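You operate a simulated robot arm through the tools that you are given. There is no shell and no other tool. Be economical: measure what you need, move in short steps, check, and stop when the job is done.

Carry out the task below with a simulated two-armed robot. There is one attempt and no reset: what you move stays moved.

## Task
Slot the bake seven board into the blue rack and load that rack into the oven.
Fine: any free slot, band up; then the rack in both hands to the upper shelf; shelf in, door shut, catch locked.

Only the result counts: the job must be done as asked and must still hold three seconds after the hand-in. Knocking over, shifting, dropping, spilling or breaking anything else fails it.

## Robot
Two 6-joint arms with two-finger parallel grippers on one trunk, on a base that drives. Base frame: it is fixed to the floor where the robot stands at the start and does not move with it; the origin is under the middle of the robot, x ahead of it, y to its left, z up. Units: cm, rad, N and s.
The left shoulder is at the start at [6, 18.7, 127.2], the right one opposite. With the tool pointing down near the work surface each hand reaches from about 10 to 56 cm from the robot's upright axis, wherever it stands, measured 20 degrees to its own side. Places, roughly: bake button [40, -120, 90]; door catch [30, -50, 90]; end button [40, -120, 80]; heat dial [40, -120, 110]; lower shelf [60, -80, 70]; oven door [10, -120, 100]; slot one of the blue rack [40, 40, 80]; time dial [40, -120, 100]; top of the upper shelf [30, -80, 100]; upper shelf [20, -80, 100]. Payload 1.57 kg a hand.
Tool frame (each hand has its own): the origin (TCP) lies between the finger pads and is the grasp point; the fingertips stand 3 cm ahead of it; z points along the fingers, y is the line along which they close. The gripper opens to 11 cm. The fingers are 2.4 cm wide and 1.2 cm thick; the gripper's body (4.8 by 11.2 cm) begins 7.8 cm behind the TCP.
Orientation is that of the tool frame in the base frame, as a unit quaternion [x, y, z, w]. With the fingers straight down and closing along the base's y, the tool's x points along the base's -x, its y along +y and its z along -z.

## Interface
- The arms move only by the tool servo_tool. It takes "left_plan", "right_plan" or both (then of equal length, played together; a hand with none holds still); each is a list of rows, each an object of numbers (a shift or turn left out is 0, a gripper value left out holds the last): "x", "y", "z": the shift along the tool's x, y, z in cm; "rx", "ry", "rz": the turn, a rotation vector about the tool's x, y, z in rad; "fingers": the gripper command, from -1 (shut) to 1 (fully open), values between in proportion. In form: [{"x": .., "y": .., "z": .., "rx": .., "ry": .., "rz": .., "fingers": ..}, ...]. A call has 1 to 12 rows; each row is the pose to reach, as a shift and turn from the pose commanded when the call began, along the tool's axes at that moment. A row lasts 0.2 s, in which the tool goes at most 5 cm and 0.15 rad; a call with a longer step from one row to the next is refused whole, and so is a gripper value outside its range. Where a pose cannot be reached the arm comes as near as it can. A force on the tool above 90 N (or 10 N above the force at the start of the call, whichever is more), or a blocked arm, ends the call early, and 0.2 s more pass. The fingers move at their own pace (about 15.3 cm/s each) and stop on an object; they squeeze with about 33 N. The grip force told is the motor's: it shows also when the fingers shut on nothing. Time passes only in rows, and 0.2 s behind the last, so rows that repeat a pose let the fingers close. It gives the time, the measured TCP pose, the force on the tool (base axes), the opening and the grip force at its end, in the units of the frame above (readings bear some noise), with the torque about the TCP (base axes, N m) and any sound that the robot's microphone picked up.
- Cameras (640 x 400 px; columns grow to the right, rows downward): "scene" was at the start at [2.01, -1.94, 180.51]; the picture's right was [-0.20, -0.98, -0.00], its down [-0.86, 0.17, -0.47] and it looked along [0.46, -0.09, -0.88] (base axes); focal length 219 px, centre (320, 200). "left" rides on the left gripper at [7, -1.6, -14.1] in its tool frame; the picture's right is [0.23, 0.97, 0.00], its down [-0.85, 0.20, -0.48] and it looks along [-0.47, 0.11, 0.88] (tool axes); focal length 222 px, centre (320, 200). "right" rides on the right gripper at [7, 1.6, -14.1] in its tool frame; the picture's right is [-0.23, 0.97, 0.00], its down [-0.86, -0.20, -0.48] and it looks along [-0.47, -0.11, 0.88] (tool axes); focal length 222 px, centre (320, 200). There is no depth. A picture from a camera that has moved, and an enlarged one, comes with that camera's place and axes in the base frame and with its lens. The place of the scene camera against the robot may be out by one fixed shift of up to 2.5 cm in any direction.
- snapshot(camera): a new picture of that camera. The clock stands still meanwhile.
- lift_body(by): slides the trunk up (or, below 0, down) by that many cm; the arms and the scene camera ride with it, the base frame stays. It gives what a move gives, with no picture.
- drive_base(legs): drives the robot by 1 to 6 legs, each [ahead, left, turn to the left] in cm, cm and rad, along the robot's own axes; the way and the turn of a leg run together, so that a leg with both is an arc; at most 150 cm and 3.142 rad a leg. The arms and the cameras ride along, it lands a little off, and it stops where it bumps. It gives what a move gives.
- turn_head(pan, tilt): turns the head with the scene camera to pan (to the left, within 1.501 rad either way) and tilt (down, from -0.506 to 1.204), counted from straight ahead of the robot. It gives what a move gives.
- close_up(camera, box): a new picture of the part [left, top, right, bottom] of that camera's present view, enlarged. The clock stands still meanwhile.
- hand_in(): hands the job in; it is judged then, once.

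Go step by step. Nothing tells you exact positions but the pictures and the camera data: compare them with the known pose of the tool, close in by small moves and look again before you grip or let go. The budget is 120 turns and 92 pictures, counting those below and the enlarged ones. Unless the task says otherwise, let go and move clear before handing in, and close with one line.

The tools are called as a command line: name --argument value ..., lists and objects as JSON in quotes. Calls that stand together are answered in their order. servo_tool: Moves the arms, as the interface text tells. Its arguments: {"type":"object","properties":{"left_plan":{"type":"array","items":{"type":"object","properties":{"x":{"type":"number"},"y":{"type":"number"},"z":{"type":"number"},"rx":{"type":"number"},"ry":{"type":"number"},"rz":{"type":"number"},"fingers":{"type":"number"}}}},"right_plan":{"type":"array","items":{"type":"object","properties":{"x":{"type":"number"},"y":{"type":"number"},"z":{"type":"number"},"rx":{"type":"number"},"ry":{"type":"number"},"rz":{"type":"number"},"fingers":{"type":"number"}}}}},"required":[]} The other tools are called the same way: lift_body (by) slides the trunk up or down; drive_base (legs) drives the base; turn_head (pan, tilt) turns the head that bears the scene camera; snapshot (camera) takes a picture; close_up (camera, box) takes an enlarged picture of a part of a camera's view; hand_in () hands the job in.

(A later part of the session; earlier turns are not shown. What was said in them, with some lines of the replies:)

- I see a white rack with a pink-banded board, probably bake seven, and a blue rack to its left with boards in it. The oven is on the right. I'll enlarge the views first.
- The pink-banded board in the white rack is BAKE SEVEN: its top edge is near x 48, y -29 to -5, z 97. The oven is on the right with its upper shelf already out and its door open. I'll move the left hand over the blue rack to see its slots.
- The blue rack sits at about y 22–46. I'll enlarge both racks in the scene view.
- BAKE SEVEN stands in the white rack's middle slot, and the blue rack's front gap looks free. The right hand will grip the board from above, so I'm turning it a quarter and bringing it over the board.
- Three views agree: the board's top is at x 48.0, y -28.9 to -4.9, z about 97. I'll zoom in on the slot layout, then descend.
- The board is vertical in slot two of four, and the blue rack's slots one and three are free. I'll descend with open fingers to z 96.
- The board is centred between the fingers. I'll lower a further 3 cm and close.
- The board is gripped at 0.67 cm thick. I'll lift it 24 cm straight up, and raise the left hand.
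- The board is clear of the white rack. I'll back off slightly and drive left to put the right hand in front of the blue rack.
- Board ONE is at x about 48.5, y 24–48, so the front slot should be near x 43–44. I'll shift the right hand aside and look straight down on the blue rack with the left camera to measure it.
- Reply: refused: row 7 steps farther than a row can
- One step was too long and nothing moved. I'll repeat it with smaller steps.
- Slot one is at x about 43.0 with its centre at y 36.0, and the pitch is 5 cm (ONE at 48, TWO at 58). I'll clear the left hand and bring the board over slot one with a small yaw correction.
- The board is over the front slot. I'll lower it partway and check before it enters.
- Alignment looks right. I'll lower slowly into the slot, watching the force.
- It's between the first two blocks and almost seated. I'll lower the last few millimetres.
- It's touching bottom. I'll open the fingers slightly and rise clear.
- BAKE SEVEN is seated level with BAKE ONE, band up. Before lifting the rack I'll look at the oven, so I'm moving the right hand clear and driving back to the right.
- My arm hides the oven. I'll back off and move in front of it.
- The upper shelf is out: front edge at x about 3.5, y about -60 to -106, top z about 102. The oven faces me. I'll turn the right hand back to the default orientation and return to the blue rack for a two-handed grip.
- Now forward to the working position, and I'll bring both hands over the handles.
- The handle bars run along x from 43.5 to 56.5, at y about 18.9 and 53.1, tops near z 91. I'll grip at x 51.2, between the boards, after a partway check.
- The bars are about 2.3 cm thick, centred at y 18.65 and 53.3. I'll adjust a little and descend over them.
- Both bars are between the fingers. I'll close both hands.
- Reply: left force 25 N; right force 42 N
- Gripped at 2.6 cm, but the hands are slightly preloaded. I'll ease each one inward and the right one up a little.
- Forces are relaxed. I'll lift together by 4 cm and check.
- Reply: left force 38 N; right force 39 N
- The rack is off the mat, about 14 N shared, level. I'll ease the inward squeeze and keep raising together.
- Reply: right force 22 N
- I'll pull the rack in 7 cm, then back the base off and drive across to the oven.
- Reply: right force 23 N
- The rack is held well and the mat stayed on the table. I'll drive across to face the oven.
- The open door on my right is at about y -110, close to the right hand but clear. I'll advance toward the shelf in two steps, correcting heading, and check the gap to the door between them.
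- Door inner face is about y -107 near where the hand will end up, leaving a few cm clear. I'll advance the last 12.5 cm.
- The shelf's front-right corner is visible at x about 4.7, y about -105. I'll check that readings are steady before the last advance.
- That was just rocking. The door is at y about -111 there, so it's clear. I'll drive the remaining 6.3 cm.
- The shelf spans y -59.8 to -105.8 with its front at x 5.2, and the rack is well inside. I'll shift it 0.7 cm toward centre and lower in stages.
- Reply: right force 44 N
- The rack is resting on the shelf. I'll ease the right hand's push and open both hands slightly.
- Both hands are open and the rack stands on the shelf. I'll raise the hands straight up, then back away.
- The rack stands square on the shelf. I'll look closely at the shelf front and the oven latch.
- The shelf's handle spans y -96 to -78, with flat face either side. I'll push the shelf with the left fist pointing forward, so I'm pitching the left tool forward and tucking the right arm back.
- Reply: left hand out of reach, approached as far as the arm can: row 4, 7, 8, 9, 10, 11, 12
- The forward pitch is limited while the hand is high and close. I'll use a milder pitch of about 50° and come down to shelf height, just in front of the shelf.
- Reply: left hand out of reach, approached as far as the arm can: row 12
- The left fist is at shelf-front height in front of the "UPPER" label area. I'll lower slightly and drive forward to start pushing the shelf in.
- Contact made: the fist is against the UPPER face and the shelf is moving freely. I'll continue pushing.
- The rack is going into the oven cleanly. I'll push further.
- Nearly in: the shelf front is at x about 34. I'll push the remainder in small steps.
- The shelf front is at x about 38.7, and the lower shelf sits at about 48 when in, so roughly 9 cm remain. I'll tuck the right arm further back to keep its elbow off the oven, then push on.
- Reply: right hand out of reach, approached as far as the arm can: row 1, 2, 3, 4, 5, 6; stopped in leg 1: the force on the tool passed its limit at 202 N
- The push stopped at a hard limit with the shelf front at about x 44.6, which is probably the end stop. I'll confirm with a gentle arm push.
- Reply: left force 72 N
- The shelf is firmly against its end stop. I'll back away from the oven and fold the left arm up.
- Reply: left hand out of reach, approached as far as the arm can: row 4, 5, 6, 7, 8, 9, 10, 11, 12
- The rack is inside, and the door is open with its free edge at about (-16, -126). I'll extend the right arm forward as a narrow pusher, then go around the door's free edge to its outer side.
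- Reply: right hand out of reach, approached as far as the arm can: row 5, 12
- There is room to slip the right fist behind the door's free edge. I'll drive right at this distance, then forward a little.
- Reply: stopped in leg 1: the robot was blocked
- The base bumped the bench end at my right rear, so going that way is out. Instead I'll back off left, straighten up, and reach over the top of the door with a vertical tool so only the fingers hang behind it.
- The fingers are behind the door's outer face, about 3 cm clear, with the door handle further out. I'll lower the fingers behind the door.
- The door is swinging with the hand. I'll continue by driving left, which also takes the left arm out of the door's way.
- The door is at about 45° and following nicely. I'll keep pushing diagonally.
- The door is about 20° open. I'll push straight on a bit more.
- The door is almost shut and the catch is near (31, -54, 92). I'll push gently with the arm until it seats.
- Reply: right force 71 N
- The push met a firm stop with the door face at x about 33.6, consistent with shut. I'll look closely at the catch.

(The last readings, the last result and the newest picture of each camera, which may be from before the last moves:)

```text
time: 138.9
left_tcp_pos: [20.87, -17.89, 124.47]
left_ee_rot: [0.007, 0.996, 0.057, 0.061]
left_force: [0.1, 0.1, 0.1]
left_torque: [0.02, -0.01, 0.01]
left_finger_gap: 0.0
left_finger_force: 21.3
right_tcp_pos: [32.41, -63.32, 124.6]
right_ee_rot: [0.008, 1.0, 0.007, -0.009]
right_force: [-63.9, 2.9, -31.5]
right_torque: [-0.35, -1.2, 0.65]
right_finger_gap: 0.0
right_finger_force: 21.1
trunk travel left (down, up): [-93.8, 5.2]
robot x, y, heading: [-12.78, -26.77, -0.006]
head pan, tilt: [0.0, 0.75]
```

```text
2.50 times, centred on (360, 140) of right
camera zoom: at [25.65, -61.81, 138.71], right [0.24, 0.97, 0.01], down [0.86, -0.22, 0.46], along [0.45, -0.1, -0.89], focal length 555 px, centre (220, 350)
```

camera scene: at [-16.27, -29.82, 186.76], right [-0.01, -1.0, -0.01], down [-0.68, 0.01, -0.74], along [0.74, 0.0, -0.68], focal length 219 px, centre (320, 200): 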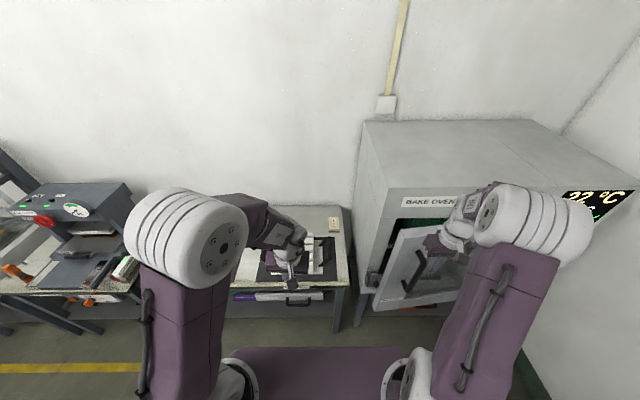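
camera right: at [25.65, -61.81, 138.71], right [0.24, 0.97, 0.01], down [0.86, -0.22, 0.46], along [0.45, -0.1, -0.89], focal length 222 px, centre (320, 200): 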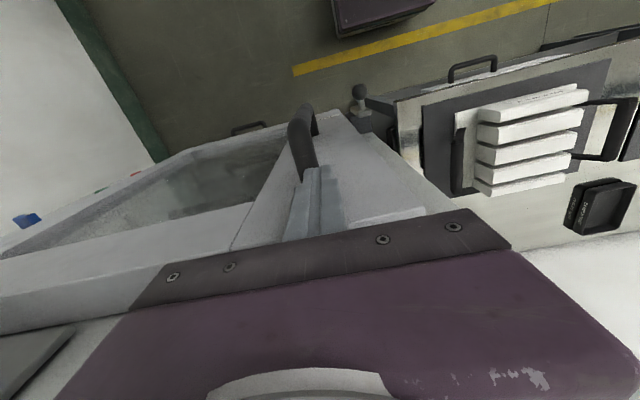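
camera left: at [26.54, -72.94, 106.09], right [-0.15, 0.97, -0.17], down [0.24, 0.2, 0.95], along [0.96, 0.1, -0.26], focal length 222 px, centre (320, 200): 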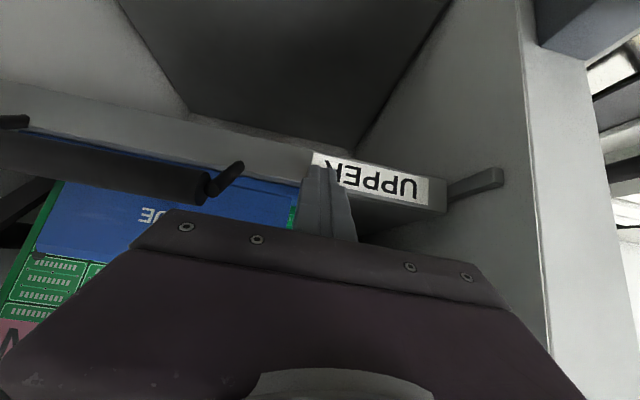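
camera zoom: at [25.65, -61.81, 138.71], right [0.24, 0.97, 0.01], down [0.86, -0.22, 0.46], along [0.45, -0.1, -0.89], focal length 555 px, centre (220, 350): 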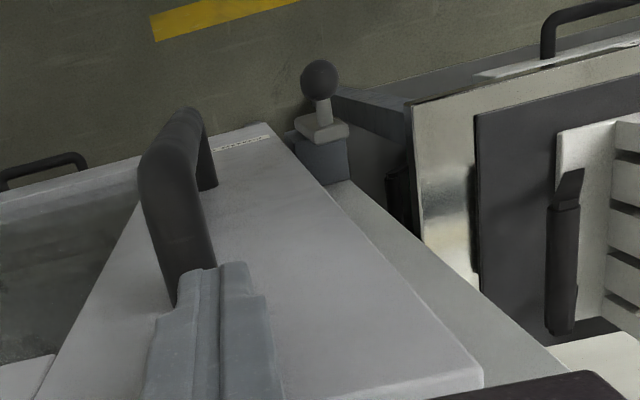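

The catch is a vertical lever beside the door's free edge: knob near (28.8, -54.3, 91.5), pivot below it near z 84. I'll back the right hand off, pitch it forward, and push the knob over toward the door.

servo_tool --right_plan '[{"x": 2}, {"x": 4}, {"x": 6}, {"x": 8}]'

drive_base --legs '[[-13, 0, 0]]'

servo_tool --right_plan '[{"y": 2}, {"y": 4, "z": 0.5}, {"y": 6, "z": 2, "ry": -0.06}, {"x": -1, "y": 8, "z": 4, "ry": -0.14}, {"x": -2, "y": 10, "z": 6, "ry": -0.22}, {"x": -3, "y": 12, "z": 8.5, "ry": -0.3}, {"x": -4, "y": 13.5, "z": 11, "ry": -0.39}, {"x": -5, "y": 14, "z": 13.5, "ry": -0.48}, {"x": -6, "y": 14, "z": 16, "ry": -0.57}, {"x": -7, "y": 14, "z": 18.5, "ry": -0.66}, {"x": -8, "y": 14, "z": 21, "ry": -0.74}, {"x": -9, "y": 14, "z": 23, "ry": -0.8}]'

```text
time: 139.9
left_tcp_pos: [22.2, -17.74, 123.9]
left_ee_rot: [0.007, 0.997, 0.056, 0.056]
left_force: [0.6, -0.4, 0.0]
left_torque: [0.0, -0.02, 0.01]
left_finger_gap: 0.0
left_finger_force: 21.7
right_tcp_pos: [26.5, -63.35, 124.43]
right_ee_rot: [0.006, 1.0, 0.002, 0.001]
right_force: [0.2, 0.1, 0.2]
right_torque: [-0.01, 0.0, 0.0]
right_finger_gap: 0.01
right_finger_force: 21.2
trunk travel left (down, up): [-93.8, 5.2]
robot x, y, heading: [-12.79, -26.69, -0.01]
head pan, tilt: [0.0, 0.75]
```

```text
time: 141.2
left_tcp_pos: [9.69, -17.46, 123.88]
left_ee_rot: [0.005, 0.997, 0.056, 0.054]
left_force: [0.2, 0.5, 0.3]
left_torque: [0.03, 0.01, 0.0]
left_finger_gap: 0.02
left_finger_force: 21.6
right_tcp_pos: [14.19, -62.99, 124.17]
right_ee_rot: [0.006, 1.0, 0.003, -0.002]
right_force: [-0.1, -0.1, 0.7]
right_torque: [0.0, 0.02, -0.03]
right_finger_gap: 0.01
right_finger_force: 21.2
trunk travel left (down, up): [-93.8, 5.2]
robot x, y, heading: [-26.18, -26.72, -0.004]
head pan, tilt: [0.0, 0.75]
```

```text
time: 143.8
left_tcp_pos: [9.56, -17.45, 123.89]
left_ee_rot: [0.006, 0.997, 0.056, 0.054]
left_force: [-0.6, 0.6, -0.6]
left_torque: [-0.01, 0.0, -0.02]
left_finger_gap: 0.0
left_finger_force: 21.6
right_tcp_pos: [28.19, -50.16, 101.89]
right_ee_rot: [0.019, 0.925, 0.044, 0.378]
right_force: [0.1, 0.7, 0.3]
right_torque: [-0.03, 0.01, -0.03]
right_finger_gap: 0.01
right_finger_force: 20.8
right hand out of reach, approached as far as the arm can: row 6, 7, 8, 9, 10, 11, 12
trunk travel left (down, up): [-93.8, 5.2]
robot x, y, heading: [-25.49, -26.92, -0.008]
head pan, tilt: [0.0, 0.75]
```

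The fist is at (28, -50, 102), just outside the knob. I'll lower the trunk to bring it to knob height and check.

lift_body --by -7

snapshot --camera "right"

```text
time: 144.9
left_tcp_pos: [9.53, -17.44, 116.88]
left_ee_rot: [0.006, 0.997, 0.055, 0.056]
left_force: [-0.7, -0.4, 0.6]
left_torque: [-0.01, 0.02, -0.03]
left_finger_gap: 0.01
left_finger_force: 21.6
right_tcp_pos: [28.15, -50.05, 94.94]
right_ee_rot: [0.019, 0.925, 0.044, 0.377]
right_force: [0.7, -0.6, -1.2]
right_torque: [0.0, 0.01, 0.02]
right_finger_gap: 0.0
right_finger_force: 21.4
trunk travel left (down, up): [-86.8, 12.2]
robot x, y, heading: [-25.59, -27.06, -0.008]
head pan, tilt: [0.0, 0.75]
```

```text
4 pictures are left
camera right: at [13.25, -48.95, 100.29], right [0.16, 0.95, 0.25], down [0.28, -0.29, 0.92], along [0.95, -0.08, -0.31], focal length 222 px, centre (320, 200)
```

right: 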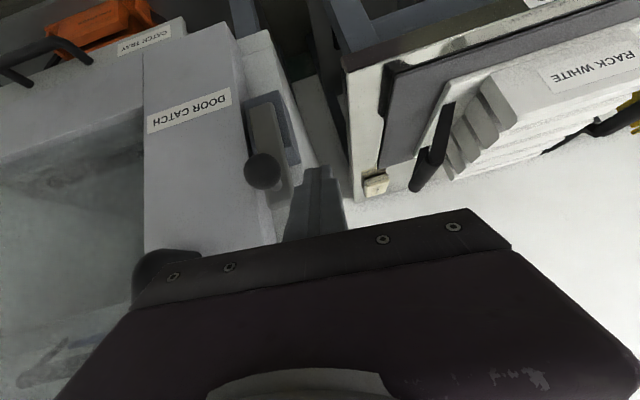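

The knob is where I expected, with the fist on its outer side. I'll sweep it along an arc toward the door and down.

servo_tool --right_plan '[{"x": -0.06, "y": -0.95, "z": -0.06}, {"x": -0.13, "y": -1.89, "z": -0.13}, {"x": 0, "y": -2.9, "z": 0}, {"x": 0.09, "y": -3.83, "z": 0.1}, {"x": 0.3, "y": -4.8, "z": 0.3}, {"x": 0.52, "y": -5.75, "z": 0.55}, {"x": 0.9, "y": -6.6, "z": 0.95}, {"x": 1.32, "y": -7.41, "z": 1.37}]'

```text
time: 146.7
left_tcp_pos: [9.38, -17.58, 116.88]
left_ee_rot: [0.005, 0.997, 0.056, 0.056]
left_force: [0.2, -0.4, 0.9]
left_torque: [-0.02, 0.0, -0.01]
left_finger_gap: 0.01
left_finger_force: 21.2
right_tcp_pos: [28.18, -57.22, 92.18]
right_ee_rot: [0.02, 0.925, 0.044, 0.376]
right_force: [0.5, 0.0, 0.4]
right_torque: [0.0, 0.03, 0.0]
right_finger_gap: 0.01
right_finger_force: 21.6
trunk travel left (down, up): [-86.8, 12.2]
robot x, y, heading: [-25.71, -27.15, -0.011]
head pan, tilt: [0.0, 0.75]
```

servo_tool --right_plan '[{"x": 0.45, "y": -0.67, "z": 0.46}, {"x": 0.89, "y": -1.33, "z": 0.92}, {"x": 1.4, "y": -1.7, "z": 1.43}, {"x": 1.9, "y": -2.07, "z": 1.94}, {"x": 2.4, "y": -2.34, "z": 2.46}, {"x": 2.91, "y": -2.61, "z": 2.99}, {"x": 3.43, "y": -2.7, "z": 3.52}, {"x": 3.96, "y": -2.76, "z": 4.05}, {"x": 4.37, "y": -2.81, "z": 4.48}]'

close_up --camera "right" --box '[120, 20, 400, 260]'

```text
time: 148.7
left_tcp_pos: [9.35, -17.58, 116.93]
left_ee_rot: [0.005, 0.997, 0.056, 0.055]
left_force: [-0.4, -1.2, -0.8]
left_torque: [-0.02, 0.02, 0.03]
left_finger_gap: 0.0
left_finger_force: 21.6
right_tcp_pos: [28.01, -59.44, 85.89]
right_ee_rot: [0.019, 0.925, 0.044, 0.377]
right_force: [-0.5, -0.5, -0.4]
right_torque: [-0.01, -0.03, 0.01]
right_finger_gap: 0.02
right_finger_force: 21.4
trunk travel left (down, up): [-86.8, 12.2]
robot x, y, heading: [-25.65, -26.82, -0.01]
head pan, tilt: [0.0, 0.75]
```

```text
1.67 times, centred on (260, 140) of right
camera zoom: at [13.18, -58.37, 91.16], right [0.16, 0.95, 0.25], down [0.28, -0.29, 0.92], along [0.95, -0.08, -0.31], focal length 370 px, centre (420, 300)
```

zoom: 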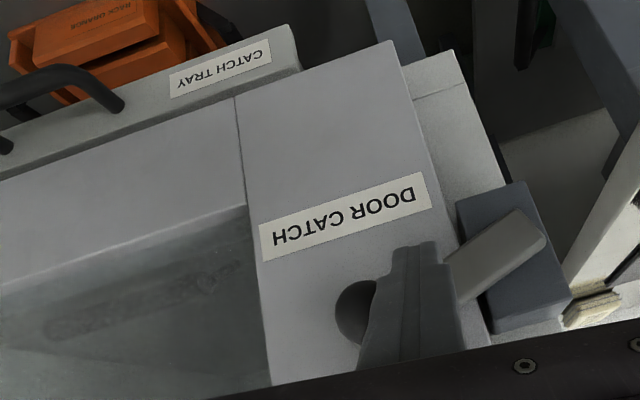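

The lever has swung across the door but looks about 15–20° short of horizontal. I'll lift over the knob and press down on it from above.

servo_tool --right_plan '[{"x": -1.39, "y": 0.19, "z": -1.42}, {"x": -2.78, "y": 0.38, "z": -2.85}, {"x": -3.23, "y": -1.06, "z": -3.3}, {"x": -3.34, "y": -2.55, "z": -3.41}, {"x": -2.29, "y": -2.7, "z": -2.34}, {"x": -1.6, "y": -2.79, "z": -1.63}, {"x": -0.9, "y": -2.89, "z": -0.91}, {"x": -0.48, "y": -2.95, "z": -0.49}, {"x": -0.06, "y": -3.0, "z": -0.06}, {"x": 0.21, "y": -3.04, "z": 0.23}]'

```text
time: 150.9
left_tcp_pos: [9.13, -16.98, 117.02]
left_ee_rot: [0.005, 0.997, 0.054, 0.057]
left_force: [-0.4, -0.4, -0.4]
left_torque: [0.0, -0.02, 0.01]
left_finger_gap: 0.0
left_finger_force: 21.4
right_tcp_pos: [28.95, -62.16, 86.56]
right_ee_rot: [0.013, 0.919, 0.043, 0.392]
right_force: [20.6, 11.4, 54.5]
right_torque: [0.32, -1.01, 0.24]
right_finger_gap: 0.01
right_finger_force: 21.6
trunk travel left (down, up): [-86.8, 12.2]
robot x, y, heading: [-25.72, -26.9, -0.004]
head pan, tilt: [0.0, 0.75]
```

There's now firm resistance, so the lever is at its stop. I'll lift off and look.

servo_tool --right_plan '[{"x": -0.7, "z": -0.71}, {"x": -2.1, "z": -2.13}, {"x": -3.5, "z": -3.6}, {"x": -4.2, "z": -5.5}, {"x": -4.2, "z": -8}, {"x": -4.2, "z": -10}]'

close_up --camera "right" --box '[160, 20, 480, 260]'

```text
time: 152.3
left_tcp_pos: [9.17, -17.41, 117.01]
left_ee_rot: [0.005, 0.997, 0.056, 0.056]
left_force: [-0.4, -0.3, -0.3]
left_torque: [-0.01, -0.03, 0.0]
left_finger_gap: 0.0
left_finger_force: 21.1
right_tcp_pos: [23.95, -63.5, 95.36]
right_ee_rot: [0.019, 0.925, 0.045, 0.377]
right_force: [-0.7, -0.8, 0.2]
right_torque: [0.0, 0.0, 0.03]
right_finger_gap: 0.02
right_finger_force: 21.8
trunk travel left (down, up): [-86.8, 12.2]
robot x, y, heading: [-26.11, -27.31, -0.008]
head pan, tilt: [0.0, 0.75]
```

```text
1.67 times, centred on (320, 140) of right
camera zoom: at [9.08, -62.42, 100.68], right [0.16, 0.95, 0.25], down [0.28, -0.29, 0.92], along [0.95, -0.08, -0.31], focal length 370 px, centre (320, 300)
```

zoom: 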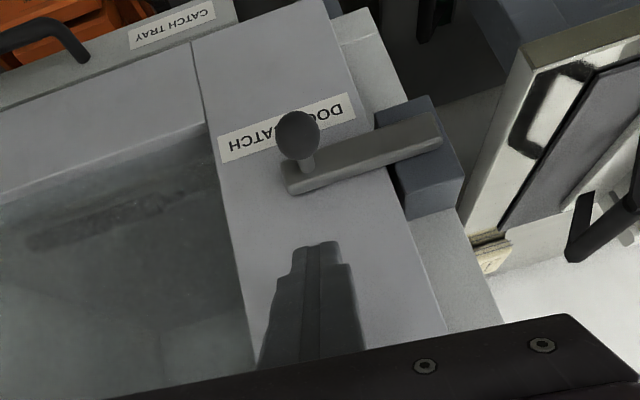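

The lever lies horizontally across the door, parallel to its label, so the catch is locked. I'll back clear and take a final look.

drive_base --legs '[[-22, 0, 0]]'

turn_head --pan -0.65 --tilt 0.65

snapshot --camera "scene"

```text
time: 153.9
left_tcp_pos: [-12.4, -17.3, 116.84]
left_ee_rot: [0.006, 0.997, 0.057, 0.054]
left_force: [0.4, -0.3, -0.1]
left_torque: [-0.02, 0.03, 0.04]
left_finger_gap: 0.0
left_finger_force: 21.6
right_tcp_pos: [2.36, -63.35, 95.15]
right_ee_rot: [0.02, 0.925, 0.044, 0.376]
right_force: [0.0, -0.6, 0.0]
right_torque: [0.0, 0.0, 0.0]
right_finger_gap: 0.0
right_finger_force: 21.6
trunk travel left (down, up): [-86.8, 12.2]
robot x, y, heading: [-47.68, -27.16, -0.007]
head pan, tilt: [0.0, 0.75]
```

```text
time: 155.0
left_tcp_pos: [-12.57, -17.36, 116.9]
left_ee_rot: [0.005, 0.997, 0.056, 0.056]
left_force: [-0.3, -0.4, 0.4]
left_torque: [-0.02, -0.01, -0.02]
left_finger_gap: 0.0
left_finger_force: 21.7
right_tcp_pos: [2.04, -63.53, 95.25]
right_ee_rot: [0.018, 0.925, 0.045, 0.376]
right_force: [0.6, -0.3, 0.2]
right_torque: [0.0, -0.01, 0.02]
right_finger_gap: 0.0
right_finger_force: 21.6
trunk travel left (down, up): [-86.8, 12.2]
robot x, y, heading: [-47.59, -26.75, -0.004]
head pan, tilt: [-0.649, 0.649]
```

```text
1 pictures are left
camera scene: at [-45.14, -32.72, 180.6], right [-0.61, -0.79, 0.0], down [-0.48, 0.37, -0.8], along [0.63, -0.48, -0.6], focal length 219 px, centre (320, 200)
```

scene: 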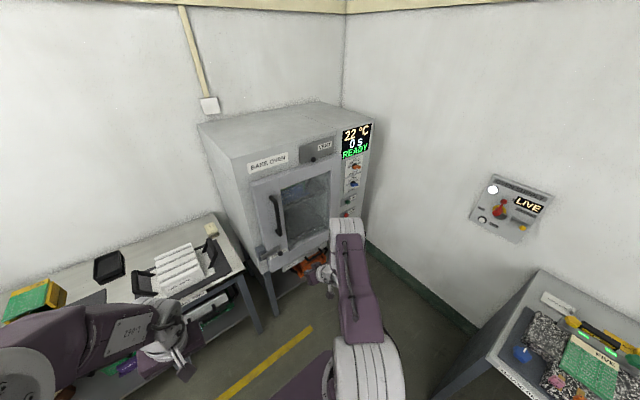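

The oven door is shut with the catch across it, the rack is inside, and both hands are clear. I'm handing in.

hand_in

```text
The job is handed in.
```

I've handed the job in: BAKE SEVEN is in slot one of the blue rack, band up, the rack is in the oven on the upper shelf, and the shelf is in, the door shut and the catch locked. While working on the door, the base bumped the end of the bench on the right; its contents looked undisturbed in the last picture.
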